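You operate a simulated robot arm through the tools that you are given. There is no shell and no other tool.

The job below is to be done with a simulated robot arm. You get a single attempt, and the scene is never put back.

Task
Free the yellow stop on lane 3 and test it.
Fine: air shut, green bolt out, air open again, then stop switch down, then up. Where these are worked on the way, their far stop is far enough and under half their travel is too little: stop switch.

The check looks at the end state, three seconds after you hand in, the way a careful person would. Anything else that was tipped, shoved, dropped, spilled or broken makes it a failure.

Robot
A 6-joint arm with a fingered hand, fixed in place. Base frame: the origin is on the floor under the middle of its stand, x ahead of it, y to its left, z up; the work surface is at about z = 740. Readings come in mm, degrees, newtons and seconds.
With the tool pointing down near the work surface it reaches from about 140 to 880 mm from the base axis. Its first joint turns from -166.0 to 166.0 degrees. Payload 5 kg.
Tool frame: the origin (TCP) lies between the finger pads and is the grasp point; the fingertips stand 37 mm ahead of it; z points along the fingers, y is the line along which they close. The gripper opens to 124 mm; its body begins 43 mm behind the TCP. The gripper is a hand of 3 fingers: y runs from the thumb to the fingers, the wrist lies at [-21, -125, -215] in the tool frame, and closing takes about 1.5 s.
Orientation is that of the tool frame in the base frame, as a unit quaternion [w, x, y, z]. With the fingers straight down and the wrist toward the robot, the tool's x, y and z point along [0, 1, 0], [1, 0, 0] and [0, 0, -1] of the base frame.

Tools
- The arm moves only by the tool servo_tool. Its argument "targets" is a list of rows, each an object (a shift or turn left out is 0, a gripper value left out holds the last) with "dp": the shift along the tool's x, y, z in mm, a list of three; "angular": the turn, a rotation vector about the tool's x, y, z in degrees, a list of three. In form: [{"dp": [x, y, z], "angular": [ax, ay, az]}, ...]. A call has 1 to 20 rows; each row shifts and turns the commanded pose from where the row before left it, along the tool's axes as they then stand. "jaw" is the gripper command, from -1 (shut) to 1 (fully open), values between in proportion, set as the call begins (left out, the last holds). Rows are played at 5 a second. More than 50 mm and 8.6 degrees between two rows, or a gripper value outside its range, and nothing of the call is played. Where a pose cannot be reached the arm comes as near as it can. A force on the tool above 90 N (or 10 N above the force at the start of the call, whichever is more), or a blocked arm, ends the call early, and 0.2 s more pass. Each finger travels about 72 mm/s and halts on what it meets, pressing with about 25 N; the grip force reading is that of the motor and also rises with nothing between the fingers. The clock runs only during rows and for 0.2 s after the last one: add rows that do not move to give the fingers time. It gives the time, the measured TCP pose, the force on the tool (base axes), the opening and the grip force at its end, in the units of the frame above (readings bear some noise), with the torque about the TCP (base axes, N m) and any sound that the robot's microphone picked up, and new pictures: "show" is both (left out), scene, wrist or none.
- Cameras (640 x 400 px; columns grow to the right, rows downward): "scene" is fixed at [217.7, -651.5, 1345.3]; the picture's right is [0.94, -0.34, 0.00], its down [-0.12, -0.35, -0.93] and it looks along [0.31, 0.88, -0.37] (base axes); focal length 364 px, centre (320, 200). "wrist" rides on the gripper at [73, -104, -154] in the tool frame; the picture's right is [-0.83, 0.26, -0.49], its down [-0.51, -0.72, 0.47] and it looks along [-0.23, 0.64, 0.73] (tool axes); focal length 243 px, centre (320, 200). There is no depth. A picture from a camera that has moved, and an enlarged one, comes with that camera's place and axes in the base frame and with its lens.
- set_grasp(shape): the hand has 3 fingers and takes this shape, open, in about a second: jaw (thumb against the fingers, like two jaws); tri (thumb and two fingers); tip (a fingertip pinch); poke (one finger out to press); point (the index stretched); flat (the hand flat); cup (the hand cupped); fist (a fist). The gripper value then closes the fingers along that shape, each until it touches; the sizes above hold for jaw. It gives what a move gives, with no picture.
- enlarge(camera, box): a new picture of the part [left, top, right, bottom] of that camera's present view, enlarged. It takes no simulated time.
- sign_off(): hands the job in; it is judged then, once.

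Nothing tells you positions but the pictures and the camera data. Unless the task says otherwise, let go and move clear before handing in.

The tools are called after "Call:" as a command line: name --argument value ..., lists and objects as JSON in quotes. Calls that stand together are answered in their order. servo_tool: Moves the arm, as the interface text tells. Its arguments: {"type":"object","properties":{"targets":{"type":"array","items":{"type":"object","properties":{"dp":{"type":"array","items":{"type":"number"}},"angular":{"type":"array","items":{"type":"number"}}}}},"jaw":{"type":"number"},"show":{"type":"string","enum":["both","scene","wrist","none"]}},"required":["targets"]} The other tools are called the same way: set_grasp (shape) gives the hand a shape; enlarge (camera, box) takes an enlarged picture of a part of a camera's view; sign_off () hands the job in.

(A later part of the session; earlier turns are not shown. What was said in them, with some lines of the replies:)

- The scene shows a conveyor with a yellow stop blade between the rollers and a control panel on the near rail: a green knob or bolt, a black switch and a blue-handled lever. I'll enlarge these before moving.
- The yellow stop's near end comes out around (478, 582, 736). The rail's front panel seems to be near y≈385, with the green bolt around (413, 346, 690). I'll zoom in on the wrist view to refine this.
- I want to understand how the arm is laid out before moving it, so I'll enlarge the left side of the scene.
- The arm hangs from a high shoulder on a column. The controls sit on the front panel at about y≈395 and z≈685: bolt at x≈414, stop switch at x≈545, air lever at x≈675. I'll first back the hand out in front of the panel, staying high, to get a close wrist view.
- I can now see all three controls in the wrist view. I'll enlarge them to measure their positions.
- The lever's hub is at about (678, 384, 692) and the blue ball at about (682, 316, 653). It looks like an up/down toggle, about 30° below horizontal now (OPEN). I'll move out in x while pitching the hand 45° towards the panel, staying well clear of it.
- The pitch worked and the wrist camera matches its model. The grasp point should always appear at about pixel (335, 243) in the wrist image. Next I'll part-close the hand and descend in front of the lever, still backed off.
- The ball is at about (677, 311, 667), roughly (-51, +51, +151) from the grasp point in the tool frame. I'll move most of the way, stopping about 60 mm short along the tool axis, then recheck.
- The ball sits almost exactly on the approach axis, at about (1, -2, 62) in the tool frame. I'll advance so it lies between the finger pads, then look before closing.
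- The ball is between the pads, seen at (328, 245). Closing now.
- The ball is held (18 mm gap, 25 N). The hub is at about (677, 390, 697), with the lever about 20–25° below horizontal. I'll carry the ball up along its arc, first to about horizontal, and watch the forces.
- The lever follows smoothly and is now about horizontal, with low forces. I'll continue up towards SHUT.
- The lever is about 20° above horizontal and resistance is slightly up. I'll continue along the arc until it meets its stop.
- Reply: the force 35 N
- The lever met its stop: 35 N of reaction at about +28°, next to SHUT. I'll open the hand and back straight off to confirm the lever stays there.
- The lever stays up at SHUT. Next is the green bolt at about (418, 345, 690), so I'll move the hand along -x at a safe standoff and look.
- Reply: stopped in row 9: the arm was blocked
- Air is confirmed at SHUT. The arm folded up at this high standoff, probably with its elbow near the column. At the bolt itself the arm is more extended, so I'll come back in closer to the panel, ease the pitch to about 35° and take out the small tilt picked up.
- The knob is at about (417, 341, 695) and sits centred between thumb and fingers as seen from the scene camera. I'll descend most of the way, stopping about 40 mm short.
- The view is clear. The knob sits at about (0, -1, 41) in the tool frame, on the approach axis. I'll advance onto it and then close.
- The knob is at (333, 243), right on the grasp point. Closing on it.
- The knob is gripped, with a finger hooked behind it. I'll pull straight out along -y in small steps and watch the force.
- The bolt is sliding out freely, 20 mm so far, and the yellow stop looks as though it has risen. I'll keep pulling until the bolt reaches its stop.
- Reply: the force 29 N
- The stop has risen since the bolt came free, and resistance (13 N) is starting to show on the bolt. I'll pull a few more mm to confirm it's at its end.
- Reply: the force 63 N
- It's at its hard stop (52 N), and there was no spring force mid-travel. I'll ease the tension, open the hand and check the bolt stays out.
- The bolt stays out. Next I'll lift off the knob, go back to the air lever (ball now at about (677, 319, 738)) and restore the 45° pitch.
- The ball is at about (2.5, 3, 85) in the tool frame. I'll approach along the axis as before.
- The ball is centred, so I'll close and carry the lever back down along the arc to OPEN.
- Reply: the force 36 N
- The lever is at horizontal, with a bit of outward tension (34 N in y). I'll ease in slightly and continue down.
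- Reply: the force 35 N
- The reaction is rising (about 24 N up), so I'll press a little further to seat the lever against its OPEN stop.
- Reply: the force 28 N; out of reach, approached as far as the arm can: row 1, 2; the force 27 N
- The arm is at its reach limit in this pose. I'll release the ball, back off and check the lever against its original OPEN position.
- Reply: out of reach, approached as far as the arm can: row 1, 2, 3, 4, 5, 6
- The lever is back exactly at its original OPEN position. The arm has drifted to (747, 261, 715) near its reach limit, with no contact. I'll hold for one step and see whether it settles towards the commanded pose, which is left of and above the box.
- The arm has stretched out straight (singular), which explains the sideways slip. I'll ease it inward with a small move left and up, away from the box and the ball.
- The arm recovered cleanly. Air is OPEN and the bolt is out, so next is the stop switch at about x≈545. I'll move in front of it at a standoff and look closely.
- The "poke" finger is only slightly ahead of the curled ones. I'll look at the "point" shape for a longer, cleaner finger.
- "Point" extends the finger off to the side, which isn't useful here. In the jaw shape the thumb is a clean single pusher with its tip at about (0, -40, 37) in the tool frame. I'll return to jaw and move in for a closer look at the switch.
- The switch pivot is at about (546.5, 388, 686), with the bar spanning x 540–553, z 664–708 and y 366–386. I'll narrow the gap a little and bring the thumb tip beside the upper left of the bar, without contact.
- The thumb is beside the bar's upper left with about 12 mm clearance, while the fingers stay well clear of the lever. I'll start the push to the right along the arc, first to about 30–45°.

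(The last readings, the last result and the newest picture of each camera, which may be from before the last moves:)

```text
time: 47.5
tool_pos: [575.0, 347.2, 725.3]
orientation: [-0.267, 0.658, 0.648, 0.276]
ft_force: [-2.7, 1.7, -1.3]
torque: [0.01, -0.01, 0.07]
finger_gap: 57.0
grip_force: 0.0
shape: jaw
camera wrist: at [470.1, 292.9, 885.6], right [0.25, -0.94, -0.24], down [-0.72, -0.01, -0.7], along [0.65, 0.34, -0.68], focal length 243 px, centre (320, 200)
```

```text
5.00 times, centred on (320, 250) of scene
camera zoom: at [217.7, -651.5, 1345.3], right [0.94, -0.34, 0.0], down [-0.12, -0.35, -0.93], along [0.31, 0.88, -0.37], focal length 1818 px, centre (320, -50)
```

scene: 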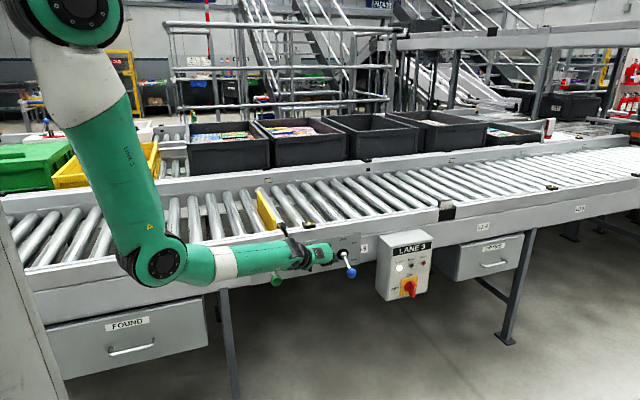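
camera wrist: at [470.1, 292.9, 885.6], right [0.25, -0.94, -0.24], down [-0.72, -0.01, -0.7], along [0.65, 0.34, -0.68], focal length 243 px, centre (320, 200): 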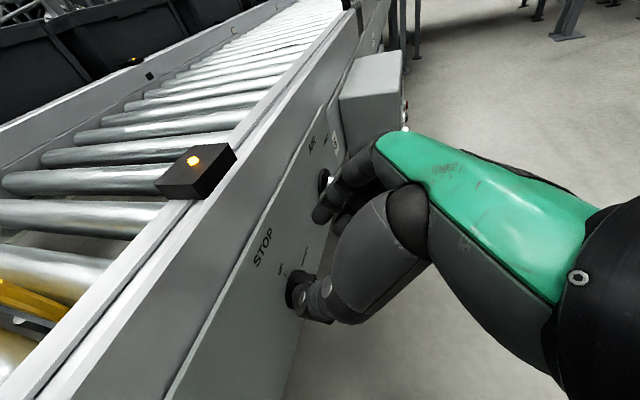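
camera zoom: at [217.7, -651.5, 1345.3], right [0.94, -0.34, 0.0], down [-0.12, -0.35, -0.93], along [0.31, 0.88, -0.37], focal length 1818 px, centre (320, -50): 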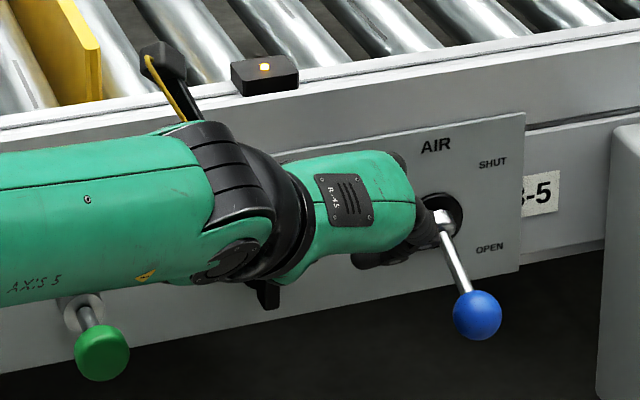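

Call:
enlarge --camera "scene" --box '[308, 258, 338, 278]'

Call:
enlarge --camera "wrist" --box '[275, 230, 335, 320]'

```text
16.00 times, centred on (323, 268) of scene
camera zoom: at [217.7, -651.5, 1345.3], right [0.94, -0.34, 0.0], down [-0.12, -0.35, -0.93], along [0.31, 0.88, -0.37], focal length 5817 px, centre (272, -888)
```

zoom: 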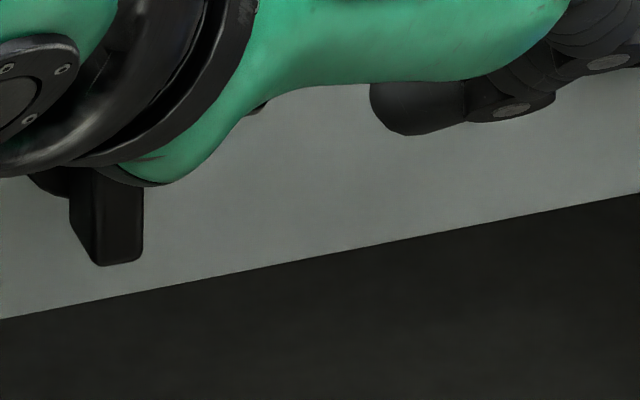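

```text
4.44 times, centred on (305, 275) of wrist
camera zoom: at [470.1, 292.9, 885.6], right [0.25, -0.94, -0.24], down [-0.72, -0.01, -0.7], along [0.65, 0.34, -0.68], focal length 1078 px, centre (387, -133)
```

zoom: 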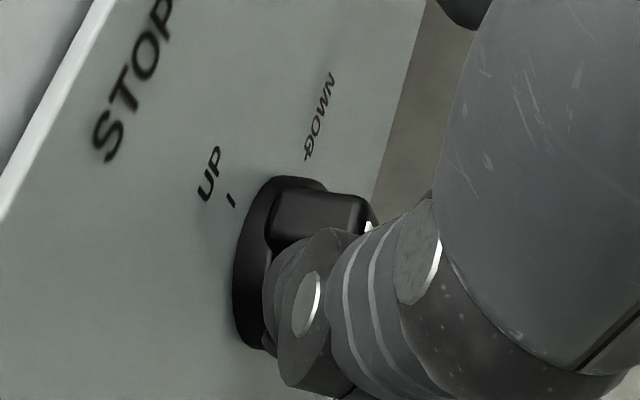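

Contact is just starting (about 3 N), with the thumb tip roughly 12 mm above the pivot. I'll push a few mm right and check that the bar turns clockwise.

Call:
servo_tool --targets '[{"dp": [0, 2.5, -1]}, {"dp": [0, 2.5, -1]}, {"dp": [0, 0, 0]}]' --show "none"

Call:
enlarge --camera "scene" --box '[300, 250, 340, 280]'

Call:
enlarge --camera "wrist" --box '[275, 230, 335, 320]'

```text
time: 48.3
tool_pos: [582.0, 345.3, 728.4]
orientation: [-0.266, 0.657, 0.648, 0.277]
ft_force: [-2.0, 0.5, -0.4]
torque: [0.0, 0.01, 0.02]
finger_gap: 56.9
grip_force: 0.0
shape: jaw
```

```text
13.33 times, centred on (320, 265) of scene
camera zoom: at [217.7, -651.5, 1345.3], right [0.94, -0.34, 0.0], down [-0.12, -0.35, -0.93], along [0.31, 0.88, -0.37], focal length 4847 px, centre (320, -667)
```

zoom: 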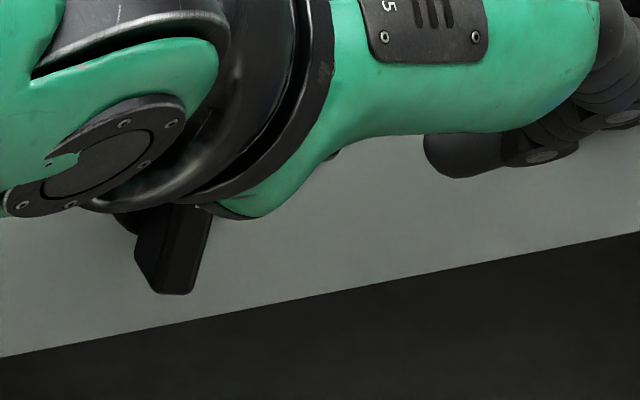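

```text
4.44 times, centred on (305, 275) of wrist
camera zoom: at [475.4, 291.3, 887.6], right [0.25, -0.94, -0.24], down [-0.72, -0.01, -0.7], along [0.65, 0.34, -0.68], focal length 1078 px, centre (387, -133)
```

zoom: 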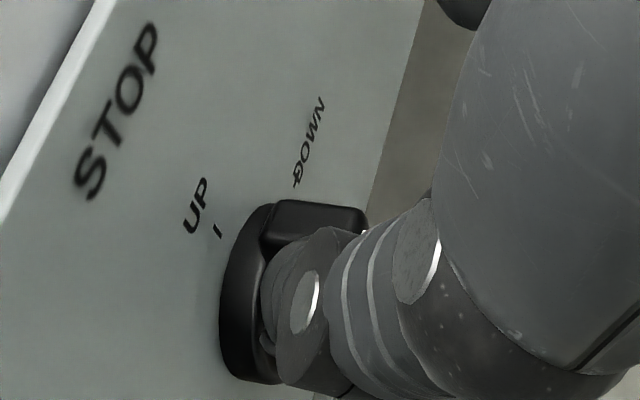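

The bar is turning clockwise with very little force. I'll continue along the arc.

Call:
servo_tool --targets '[{"dp": [1.6, 5.2, -1.6]}, {"dp": [0.7, 5.5, -0.6]}, {"dp": [-0.4, 5.6, 0.6]}, {"dp": [0, 0, 0]}]' --show "wrist"

Call:
enlarge --camera "scene" --box '[295, 235, 355, 285]'

Call:
enlarge --camera "wrist" --box '[265, 220, 355, 330]'

```text
time: 49.3
tool_pos: [597.4, 345.3, 730.3]
orientation: [-0.267, 0.658, 0.648, 0.276]
ft_force: [-0.2, 1.1, 0.4]
torque: [-0.02, 0.03, 0.03]
finger_gap: 56.8
grip_force: 0.0
shape: jaw
camera wrist: at [491.4, 291.3, 889.7], right [0.25, -0.94, -0.24], down [-0.72, -0.01, -0.7], along [0.65, 0.34, -0.68], focal length 243 px, centre (320, 200)
```

wrist: 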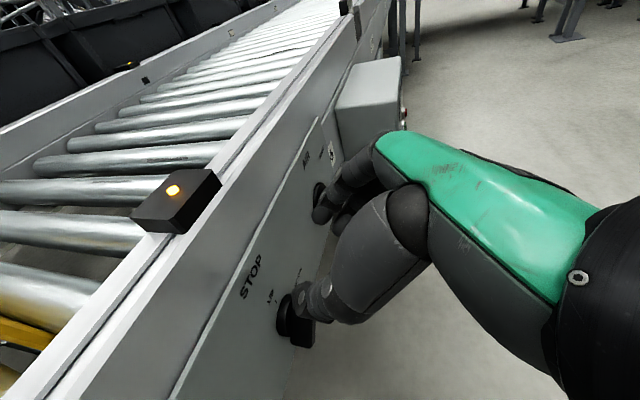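

```text
8.00 times, centred on (325, 260) of scene
camera zoom: at [217.7, -651.5, 1345.3], right [0.94, -0.34, 0.0], down [-0.12, -0.35, -0.93], along [0.31, 0.88, -0.37], focal length 2908 px, centre (280, -280)
```

zoom: 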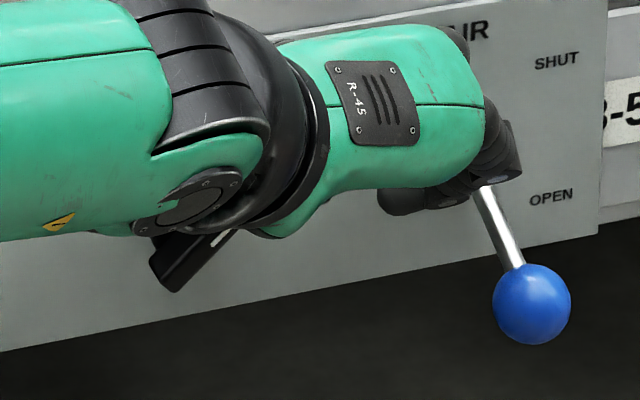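

```text
3.64 times, centred on (310, 275) of wrist
camera zoom: at [491.4, 291.3, 889.7], right [0.25, -0.94, -0.24], down [-0.72, -0.01, -0.7], along [0.65, 0.34, -0.68], focal length 882 px, centre (356, -73)
```

zoom: 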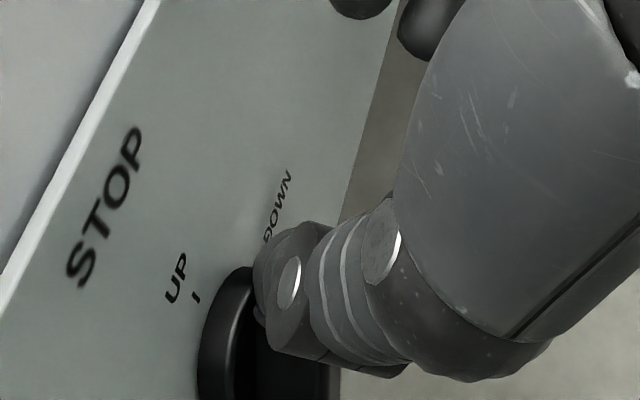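

The bar is at roughly 50°. I'll continue over and then press down to the DOWN stop.

Call:
servo_tool --targets '[{"dp": [-1.4, 5, 1.4]}, {"dp": [-2.4, 4, 2.4]}, {"dp": [-2.4, 2.5, 2.4]}, {"dp": [0, 0, 0]}]' --show "wrist"

Call:
enlarge --camera "scene" --box '[295, 235, 355, 285]'

Call:
enlarge --camera "wrist" --box '[265, 240, 355, 350]'

```text
time: 50.3
tool_pos: [608.6, 345.1, 722.0]
orientation: [-0.267, 0.658, 0.648, 0.277]
ft_force: [-0.4, -0.8, 1.8]
torque: [0.04, 0.08, -0.05]
finger_gap: 56.2
grip_force: 0.0
shape: jaw
camera wrist: at [503.1, 291.4, 881.2], right [0.25, -0.94, -0.24], down [-0.72, -0.01, -0.7], along [0.65, 0.34, -0.68], focal length 243 px, centre (320, 200)
```

wrist: 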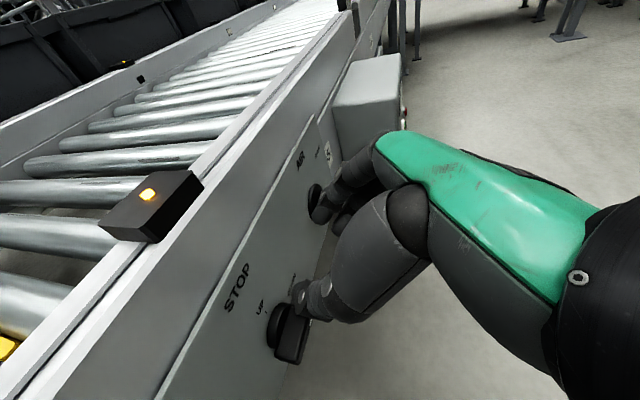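

```text
8.00 times, centred on (325, 260) of scene
camera zoom: at [217.7, -651.5, 1345.3], right [0.94, -0.34, 0.0], down [-0.12, -0.35, -0.93], along [0.31, 0.88, -0.37], focal length 2908 px, centre (280, -280)
```

zoom: 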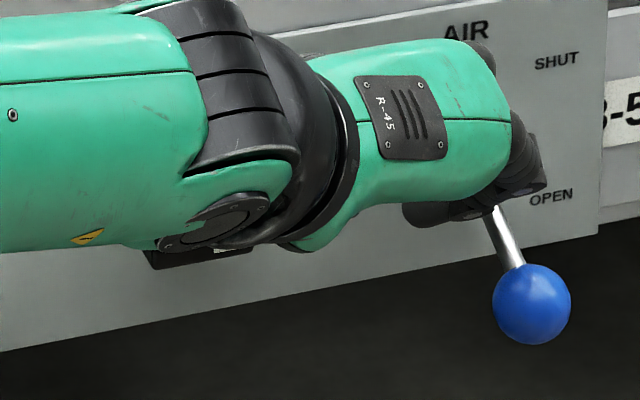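

```text
3.64 times, centred on (310, 295) of wrist
camera zoom: at [503.1, 291.4, 881.2], right [0.25, -0.94, -0.24], down [-0.72, -0.01, -0.7], along [0.65, 0.34, -0.68], focal length 882 px, centre (356, -146)
```

zoom: 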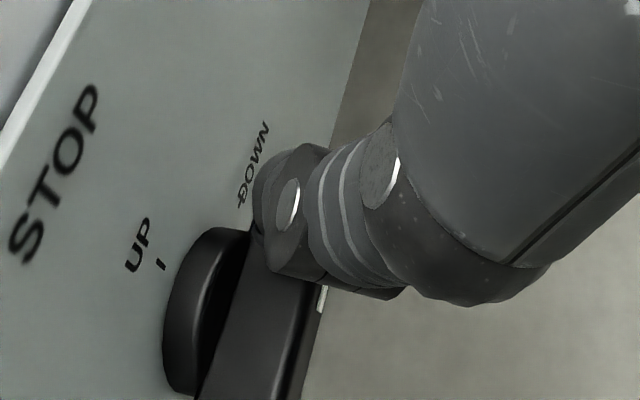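

Call:
enlarge --camera "wrist" --box '[290, 130, 390, 240]'

Call:
enlarge --camera "scene" --box '[250, 180, 370, 270]'

```text
3.64 times, centred on (340, 185) of wrist
camera zoom: at [503.1, 291.4, 881.2], right [0.25, -0.94, -0.24], down [-0.72, -0.01, -0.7], along [0.65, 0.34, -0.68], focal length 882 px, centre (247, 254)
```

zoom: 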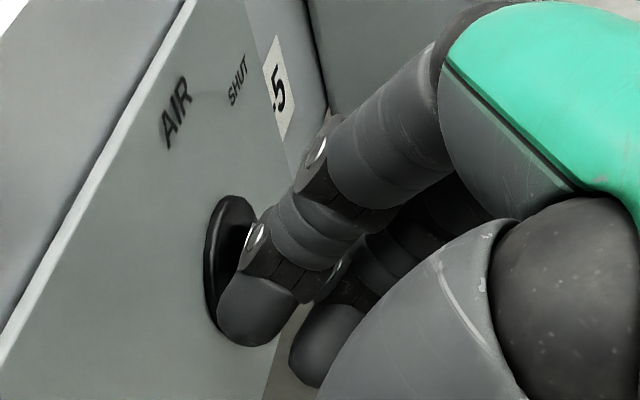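

```text
4.44 times, centred on (310, 225) of scene
camera zoom: at [217.7, -651.5, 1345.3], right [0.94, -0.34, 0.0], down [-0.12, -0.35, -0.93], along [0.31, 0.88, -0.37], focal length 1616 px, centre (364, 89)
```

zoom: 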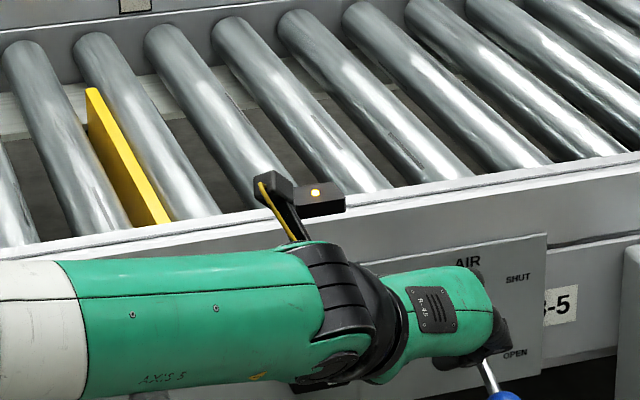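

The bar is now about horizontal and the yellow stop appears to have dropped. I'll press down a few more mm to be sure the switch is at its DOWN stop; the fingers are still clear of the lever.

Call:
servo_tool --targets '[{"dp": [-1.4, 0, 1.4]}, {"dp": [-1.4, 0, 1.4]}, {"dp": [0, 0, 0]}]' --show "none"

Call:
enlarge --camera "scene" --box '[295, 235, 355, 285]'

Call:
enlarge --camera "wrist" --box '[265, 240, 355, 350]'

```text
time: 51.1
tool_pos: [608.9, 346.4, 717.8]
orientation: [-0.267, 0.657, 0.648, 0.277]
ft_force: [-0.2, -2.0, 8.8]
torque: [0.15, 0.41, 0.11]
finger_gap: 56.2
grip_force: 0.0
shape: jaw
```

```text
8.00 times, centred on (325, 260) of scene
camera zoom: at [217.7, -651.5, 1345.3], right [0.94, -0.34, 0.0], down [-0.12, -0.35, -0.93], along [0.31, 0.88, -0.37], focal length 2908 px, centre (280, -280)
```

zoom: 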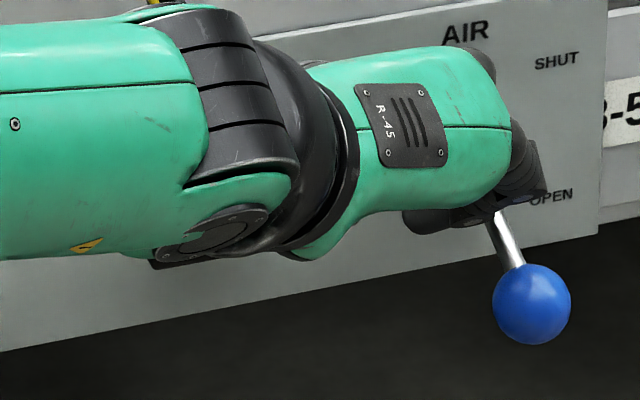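

```text
3.64 times, centred on (310, 295) of wrist
camera zoom: at [503.1, 291.2, 877.8], right [0.25, -0.94, -0.24], down [-0.72, -0.01, -0.7], along [0.65, 0.34, -0.67], focal length 882 px, centre (356, -146)
```

zoom: 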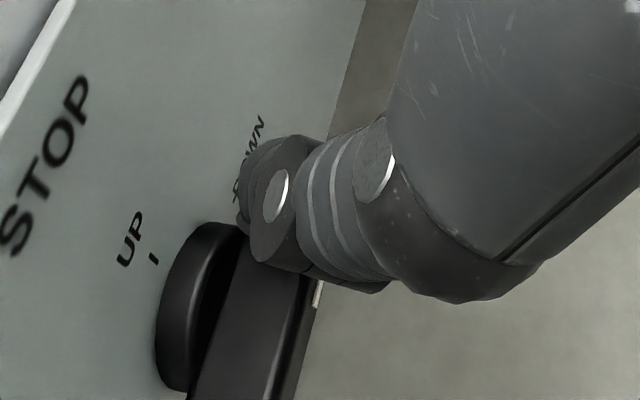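

The reaction is 9 N upward with the bar horizontal, so the switch is at its DOWN stop. I'll lift off and back away to verify.

Call:
servo_tool --targets '[{"dp": [7, 0, -7]}, {"dp": [7, 0, -7]}, {"dp": [0, -5, -20]}, {"dp": [0, -15, -25]}, {"dp": [0, -15, -25]}, {"dp": [0, -20, -10]}, {"dp": [0, -25, 0]}, {"dp": [0, 0, 0]}]' --show "both"

Call:
enlarge --camera "scene" --box '[230, 170, 390, 290]'

Call:
enlarge --camera "wrist" --box '[180, 190, 340, 320]'

```text
time: 52.9
tool_pos: [525.9, 289.4, 794.4]
orientation: [-0.267, 0.658, 0.648, 0.276]
ft_force: [-0.5, 0.3, 0.4]
torque: [0.01, -0.04, -0.02]
finger_gap: 55.8
grip_force: 0.1
shape: jaw
camera wrist: at [420.9, 235.5, 952.7], right [0.25, -0.94, -0.24], down [-0.72, -0.01, -0.7], along [0.65, 0.34, -0.68], focal length 243 px, centre (320, 200)
```

scene: 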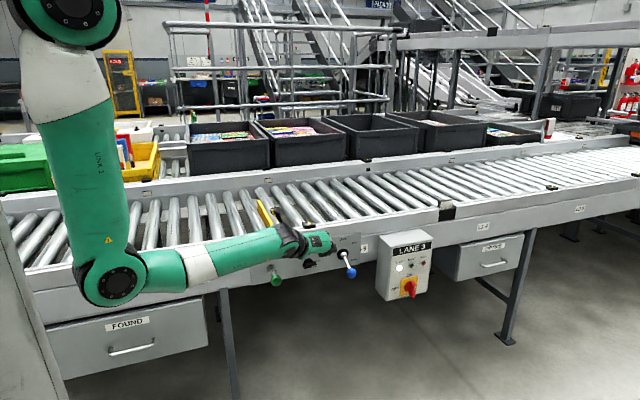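
wrist: 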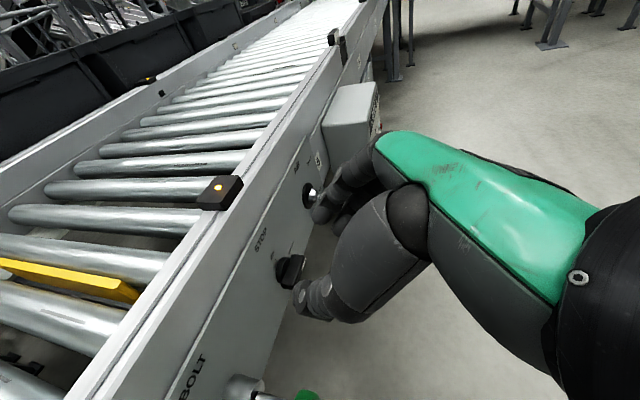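

```text
3.33 times, centred on (310, 230) of scene
camera zoom: at [217.7, -651.5, 1345.3], right [0.94, -0.34, 0.0], down [-0.12, -0.35, -0.93], along [0.31, 0.88, -0.37], focal length 1212 px, centre (353, 100)
```

zoom: 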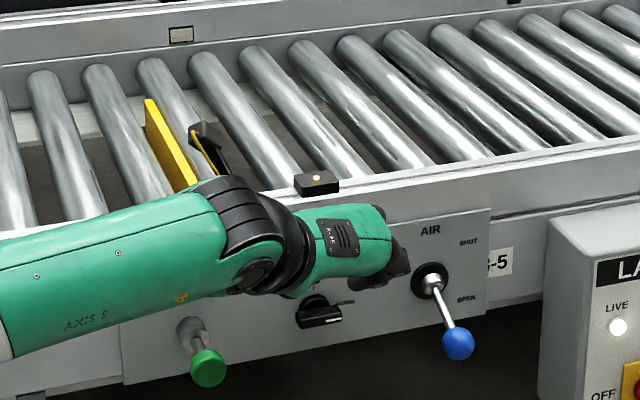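

```text
3.08 times, centred on (260, 255) of wrist
camera zoom: at [420.9, 235.5, 952.7], right [0.25, -0.94, -0.24], down [-0.72, -0.01, -0.7], along [0.65, 0.34, -0.68], focal length 746 px, centre (505, 31)
```

zoom: 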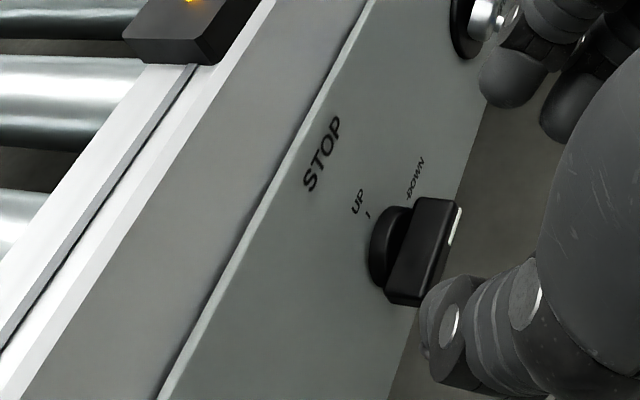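

The DOWN position is confirmed: the pointer is at DOWN and the yellow stop has lowered. To go back UP I'll place the thumb above the bar's left tail and push it down and around. First the approach.

Call:
servo_tool --targets '[{"dp": [-1, 13, 6]}, {"dp": [-1, 13, 6]}, {"dp": [-2, 12, 6]}, {"dp": [-2, 11, 7]}, {"dp": [0, 0, 15]}, {"dp": [0, 0, 15]}, {"dp": [0, 0, 15]}, {"dp": [0, 0, 14]}, {"dp": [0, 0, 0]}]' --show "wrist"

Call:
enlarge --camera "wrist" --box '[255, 220, 355, 350]'

Call:
enlarge --camera "scene" --box '[295, 235, 355, 285]'

```text
time: 54.9
tool_pos: [577.4, 344.9, 729.5]
orientation: [-0.266, 0.658, 0.648, 0.276]
ft_force: [0.9, 0.2, 1.2]
torque: [-0.01, -0.04, -0.01]
finger_gap: 55.9
grip_force: 0.2
shape: jaw
camera wrist: at [472.1, 290.7, 889.2], right [0.25, -0.94, -0.24], down [-0.72, -0.01, -0.7], along [0.65, 0.34, -0.68], focal length 243 px, centre (320, 200)
```

wrist: 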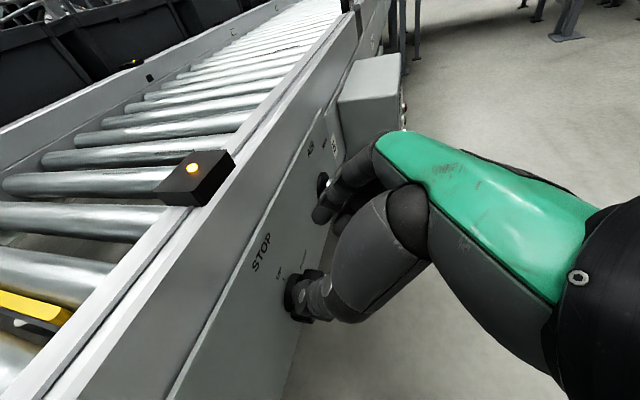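

```text
3.08 times, centred on (305, 285) of wrist
camera zoom: at [472.1, 290.7, 889.2], right [0.25, -0.94, -0.24], down [-0.72, -0.01, -0.7], along [0.65, 0.34, -0.68], focal length 746 px, centre (366, -62)
```

zoom: 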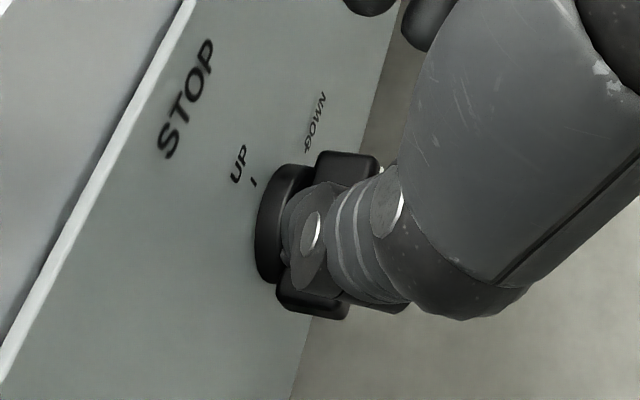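

```text
8.00 times, centred on (325, 260) of scene
camera zoom: at [217.7, -651.5, 1345.3], right [0.94, -0.34, 0.0], down [-0.12, -0.35, -0.93], along [0.31, 0.88, -0.37], focal length 2908 px, centre (280, -280)
```

zoom: 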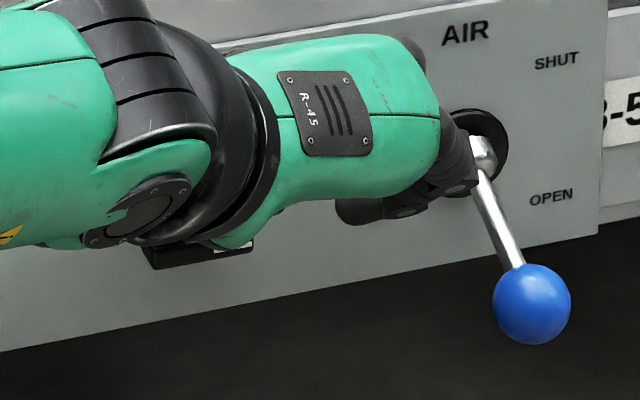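

The thumb is just above the bar's left tail, about 12 mm left of the pivot. I'll press down along the arc, starting the turn back towards UP.

Call:
servo_tool --targets '[{"dp": [-2.7, -1.5, 2.6]}, {"dp": [-2.7, -1.5, 2.6]}, {"dp": [-3.2, -3.5, 3.2]}, {"dp": [-3.9, -2.1, 3.9]}, {"dp": [-4, -0.7, 4]}, {"dp": [0, 0, 0]}]' --show "none"

Call:
enlarge --camera "wrist" --box '[255, 190, 355, 320]'

Call:
enlarge --camera "scene" --box '[295, 235, 355, 285]'

```text
time: 56.3
tool_pos: [568.4, 344.9, 707.2]
orientation: [-0.267, 0.657, 0.648, 0.277]
ft_force: [0.2, 1.1, 1.2]
torque: [0.04, 0.09, -0.02]
finger_gap: 55.6
grip_force: 0.1
shape: jaw
```

```text
3.08 times, centred on (305, 255) of wrist
camera zoom: at [462.7, 290.1, 866.1], right [0.25, -0.94, -0.24], down [-0.72, -0.01, -0.7], along [0.65, 0.34, -0.68], focal length 746 px, centre (366, 31)
```

zoom: 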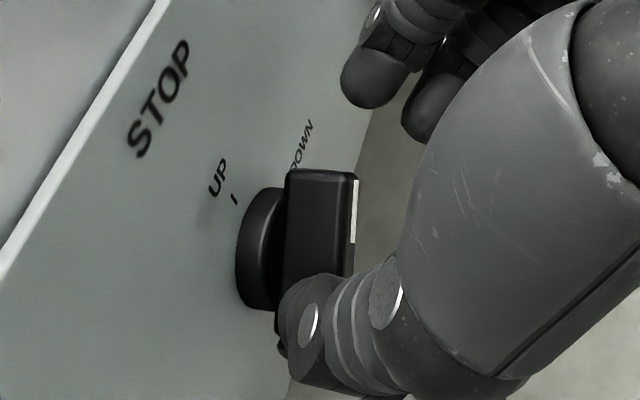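

```text
8.00 times, centred on (325, 260) of scene
camera zoom: at [217.7, -651.5, 1345.3], right [0.94, -0.34, 0.0], down [-0.12, -0.35, -0.93], along [0.31, 0.88, -0.37], focal length 2908 px, centre (280, -280)
```

zoom: 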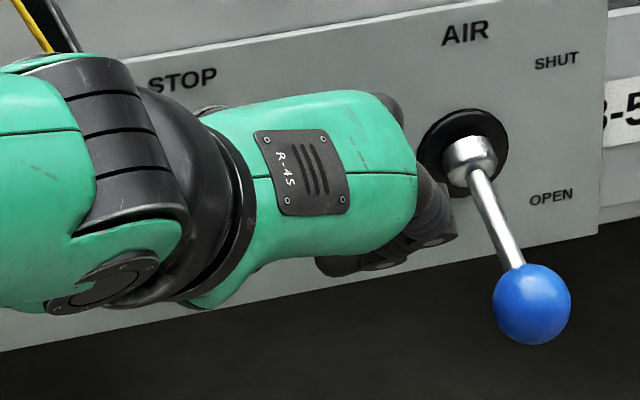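

The bar is turning back. I'll continue down and then right to bring it fully to UP.

Call:
servo_tool --targets '[{"dp": [-4.1, 0.9, 4.1]}, {"dp": [-3.8, 2.3, 3.8]}, {"dp": [-3.2, 3.6, 3.2]}, {"dp": [0, 0, 0]}]' --show "none"

Call:
enlarge --camera "wrist" --box '[255, 170, 355, 300]'

Call:
enlarge --camera "scene" --box '[295, 235, 355, 285]'

```text
time: 57.3
tool_pos: [574.9, 344.6, 691.5]
orientation: [-0.267, 0.657, 0.649, 0.276]
ft_force: [-2.3, 0.4, 1.5]
torque: [-0.01, 0.05, 0.06]
finger_gap: 57.0
grip_force: 0.0
shape: jaw
```

```text
3.08 times, centred on (305, 235) of wrist
camera zoom: at [469.5, 289.9, 850.7], right [0.25, -0.94, -0.24], down [-0.72, -0.01, -0.7], along [0.65, 0.34, -0.68], focal length 746 px, centre (366, 92)
```

zoom: 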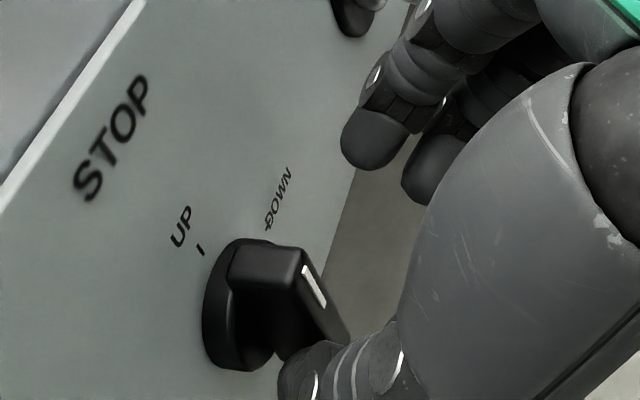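

```text
8.00 times, centred on (325, 260) of scene
camera zoom: at [217.7, -651.5, 1345.3], right [0.94, -0.34, 0.0], down [-0.12, -0.35, -0.93], along [0.31, 0.88, -0.37], focal length 2908 px, centre (280, -280)
```

zoom: 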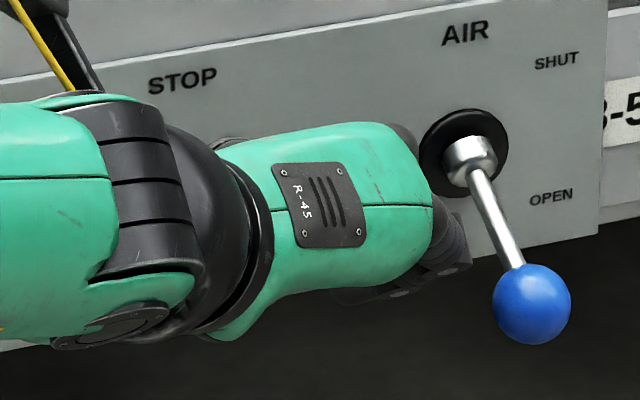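

The bar is nearly vertical. I'll give a small final push to the right on the lower tail to seat it against the UP stop.

Call:
servo_tool --targets '[{"dp": [-0.7, 2.5, 0.7]}, {"dp": [0, 2.5, 0]}, {"dp": [0, 0, 0]}]' --show "wrist"

Call:
enlarge --camera "wrist" --box '[255, 170, 355, 300]'

```text
time: 58.1
tool_pos: [580.7, 342.9, 692.4]
orientation: [-0.267, 0.658, 0.648, 0.276]
ft_force: [-6.1, -1.1, 4.0]
torque: [0.05, 0.21, 0.13]
finger_gap: 59.7
grip_force: 0.0
shape: jaw
camera wrist: at [474.3, 289.9, 850.0], right [0.25, -0.94, -0.24], down [-0.72, -0.01, -0.7], along [0.65, 0.34, -0.68], focal length 243 px, centre (320, 200)
```

wrist: 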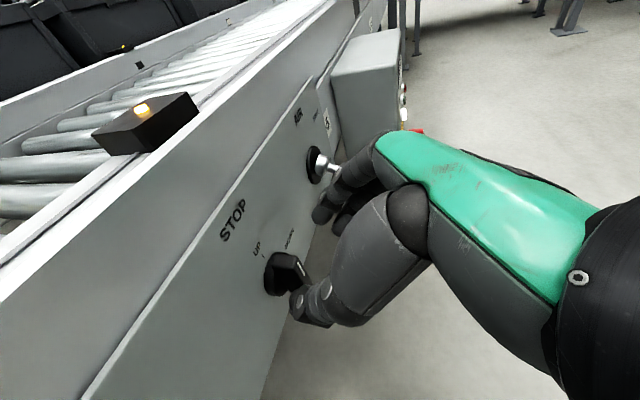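

```text
3.08 times, centred on (305, 235) of wrist
camera zoom: at [474.3, 289.9, 850.0], right [0.25, -0.94, -0.24], down [-0.72, -0.01, -0.7], along [0.65, 0.34, -0.68], focal length 746 px, centre (366, 92)
```

zoom: 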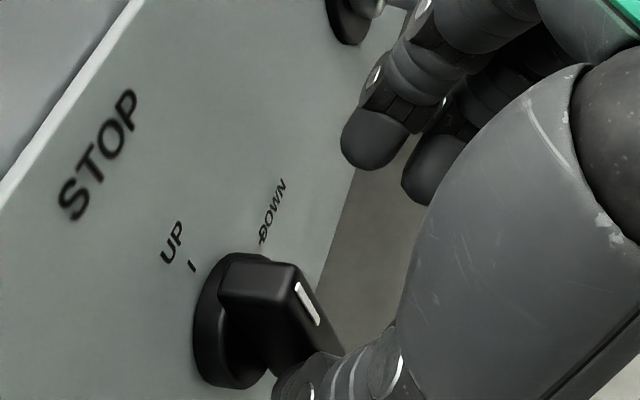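

The bar is seated against the UP stop; the thumb deflected under about 6 N. I'll move the thumb off to the left, then back away and inspect.

Call:
servo_tool --targets '[{"dp": [0, -6, 0]}, {"dp": [0, -7, 0]}, {"dp": [0, 0, -15]}, {"dp": [0, 0, -25]}, {"dp": [0, 0, -25]}, {"dp": [5, 0, -25]}, {"dp": [20, 0, -20]}, {"dp": [0, 0, 0]}]' --show "both"

Call:
enlarge --camera "scene" --box '[230, 170, 390, 290]'

Call:
enlarge --camera "wrist" --box '[150, 190, 340, 340]'

```text
time: 59.9
tool_pos: [565.4, 284.1, 786.2]
orientation: [-0.266, 0.657, 0.649, 0.277]
ft_force: [0.0, 0.4, 0.1]
torque: [-0.04, 0.02, 0.04]
finger_gap: 55.9
grip_force: 0.1
shape: jaw
camera wrist: at [459.4, 229.5, 945.9], right [0.25, -0.94, -0.24], down [-0.72, -0.01, -0.7], along [0.65, 0.34, -0.68], focal length 243 px, centre (320, 200)
```

scene: 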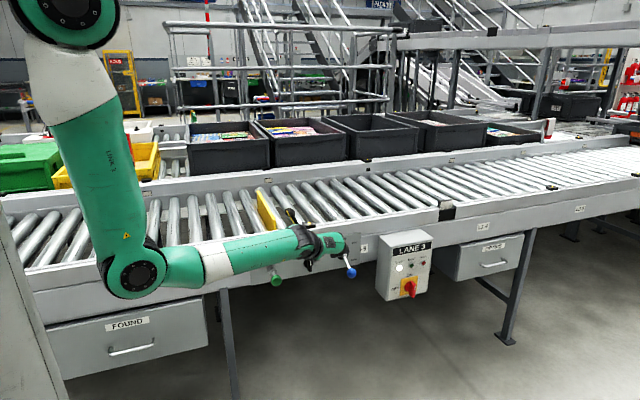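
wrist: 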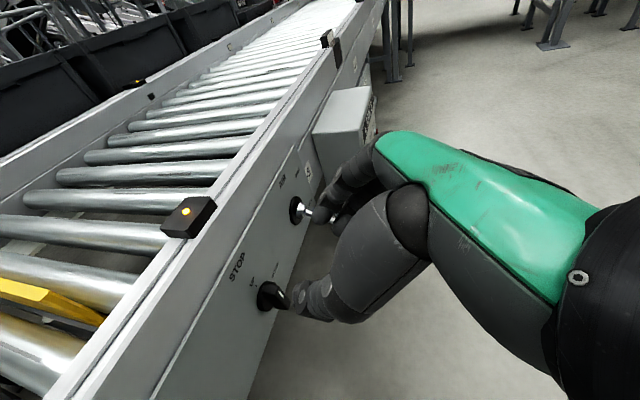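

```text
3.33 times, centred on (310, 230) of scene
camera zoom: at [217.7, -651.5, 1345.3], right [0.94, -0.34, 0.0], down [-0.12, -0.35, -0.93], along [0.31, 0.88, -0.37], focal length 1212 px, centre (353, 100)
```

zoom: 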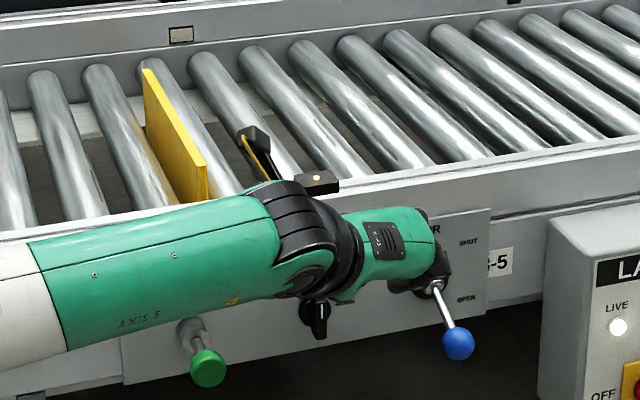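

```text
2.67 times, centred on (245, 265) of wrist
camera zoom: at [459.4, 229.5, 945.9], right [0.25, -0.94, -0.24], down [-0.72, -0.01, -0.7], along [0.65, 0.34, -0.68], focal length 647 px, centre (520, 27)
```

zoom: 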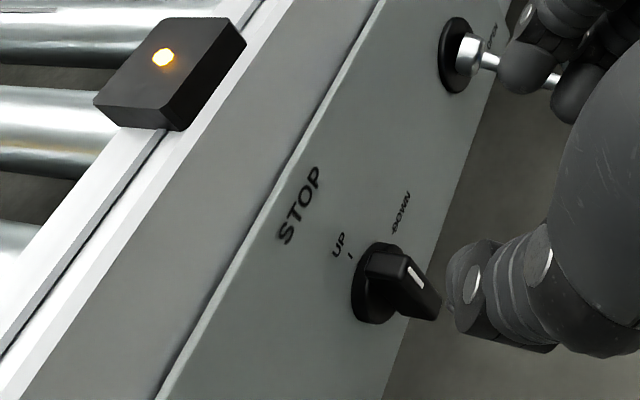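

The switch is back at UP and the yellow stop has risen again. I'll raise the hand clear of the panel for a full final check.

Call:
servo_tool --targets '[{"dp": [14, 0, -28]}, {"dp": [21, 0, -21]}, {"dp": [21, 0, -21]}, {"dp": [21, 0, -21]}, {"dp": [21, 0, -21]}, {"dp": [21, 0, -21]}, {"dp": [0, 0, 0]}]' --show "both"

Call:
enlarge --camera "scene" --box '[230, 170, 430, 310]'

Call:
enlarge --camera "scene" --box '[255, 240, 325, 290]'

Call:
enlarge --camera "scene" --box '[330, 235, 370, 285]'

```text
time: 61.5
tool_pos: [562.9, 273.0, 962.7]
orientation: [-0.267, 0.658, 0.648, 0.276]
ft_force: [-0.3, 0.0, 0.1]
torque: [0.0, 0.02, 0.01]
finger_gap: 56.1
grip_force: 0.0
shape: jaw
camera wrist: at [457.7, 219.6, 1122.1], right [0.25, -0.94, -0.24], down [-0.72, -0.01, -0.7], along [0.65, 0.34, -0.68], focal length 243 px, centre (320, 200)
```

scene: 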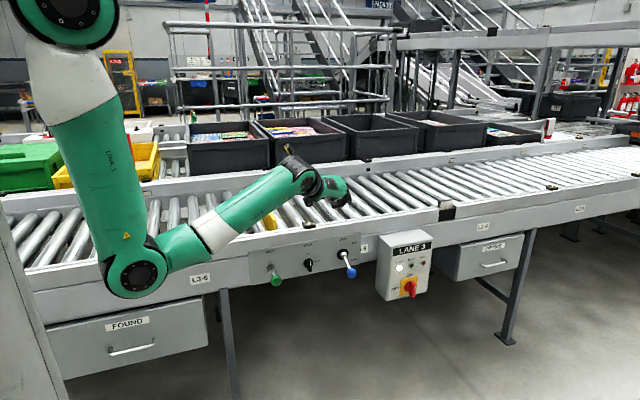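
wrist: 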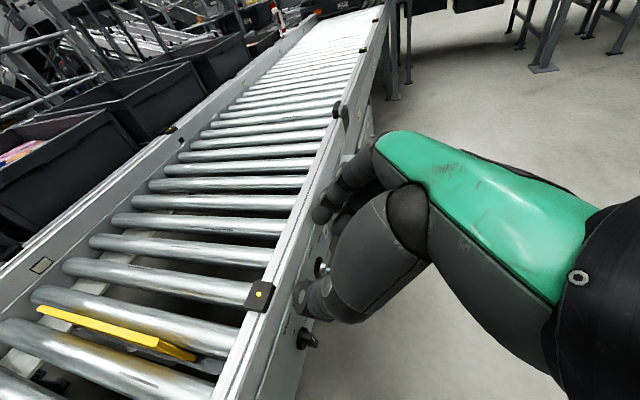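

```text
2.86 times, centred on (330, 240) of scene
camera zoom: at [217.7, -651.5, 1345.3], right [0.94, -0.34, 0.0], down [-0.12, -0.35, -0.93], along [0.31, 0.88, -0.37], focal length 1039 px, centre (291, 86)
```

zoom: 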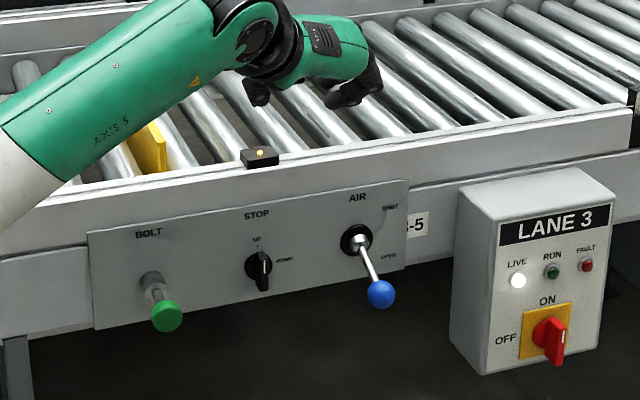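

```text
8.00 times, centred on (290, 265) of scene
camera zoom: at [217.7, -651.5, 1345.3], right [0.94, -0.34, 0.0], down [-0.12, -0.35, -0.93], along [0.31, 0.88, -0.37], focal length 2908 px, centre (560, -320)
```

zoom: 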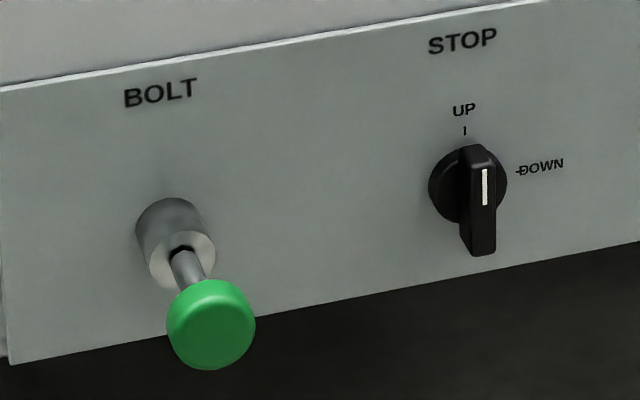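

```text
8.00 times, centred on (350, 260) of scene
camera zoom: at [217.7, -651.5, 1345.3], right [0.94, -0.34, 0.0], down [-0.12, -0.35, -0.93], along [0.31, 0.88, -0.37], focal length 2908 px, centre (80, -280)
```

zoom: 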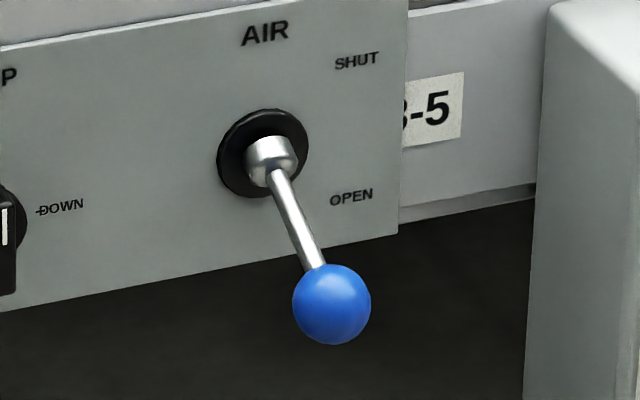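

The final check shows the bolt fully out, air at OPEN, the stop switch at UP after its trip to DOWN, and the yellow stop raised. Nothing else looks disturbed and the hand is clear and empty, so I'm handing in.

Call:
sign_off

```text
The job is handed in.
```

The yellow stop on lane 3 is free, and it worked in the test: it dropped with the switch at DOWN and rose again at UP.

1. **Air shut:** I moved the lever up to its SHUT stop, and it stayed there.
2. **Bolt out:** I pulled the green bolt to its end stop, and it stayed out. The yellow stop rose as the bolt came free.
3. **Air open:** The lever is back at the position it started in.
4. **Stop switch:** I turned it fully to DOWN and then back to its UP stop.

At hand-in, the bolt was out, the air was open, the switch was at UP and the stop was raised. The hand was open and clear of the panel.

Partway through, the arm reached its limit and drifted sideways in front of the LANE 3 box. The force readings stayed near zero, and the final pictures show nothing else moved.
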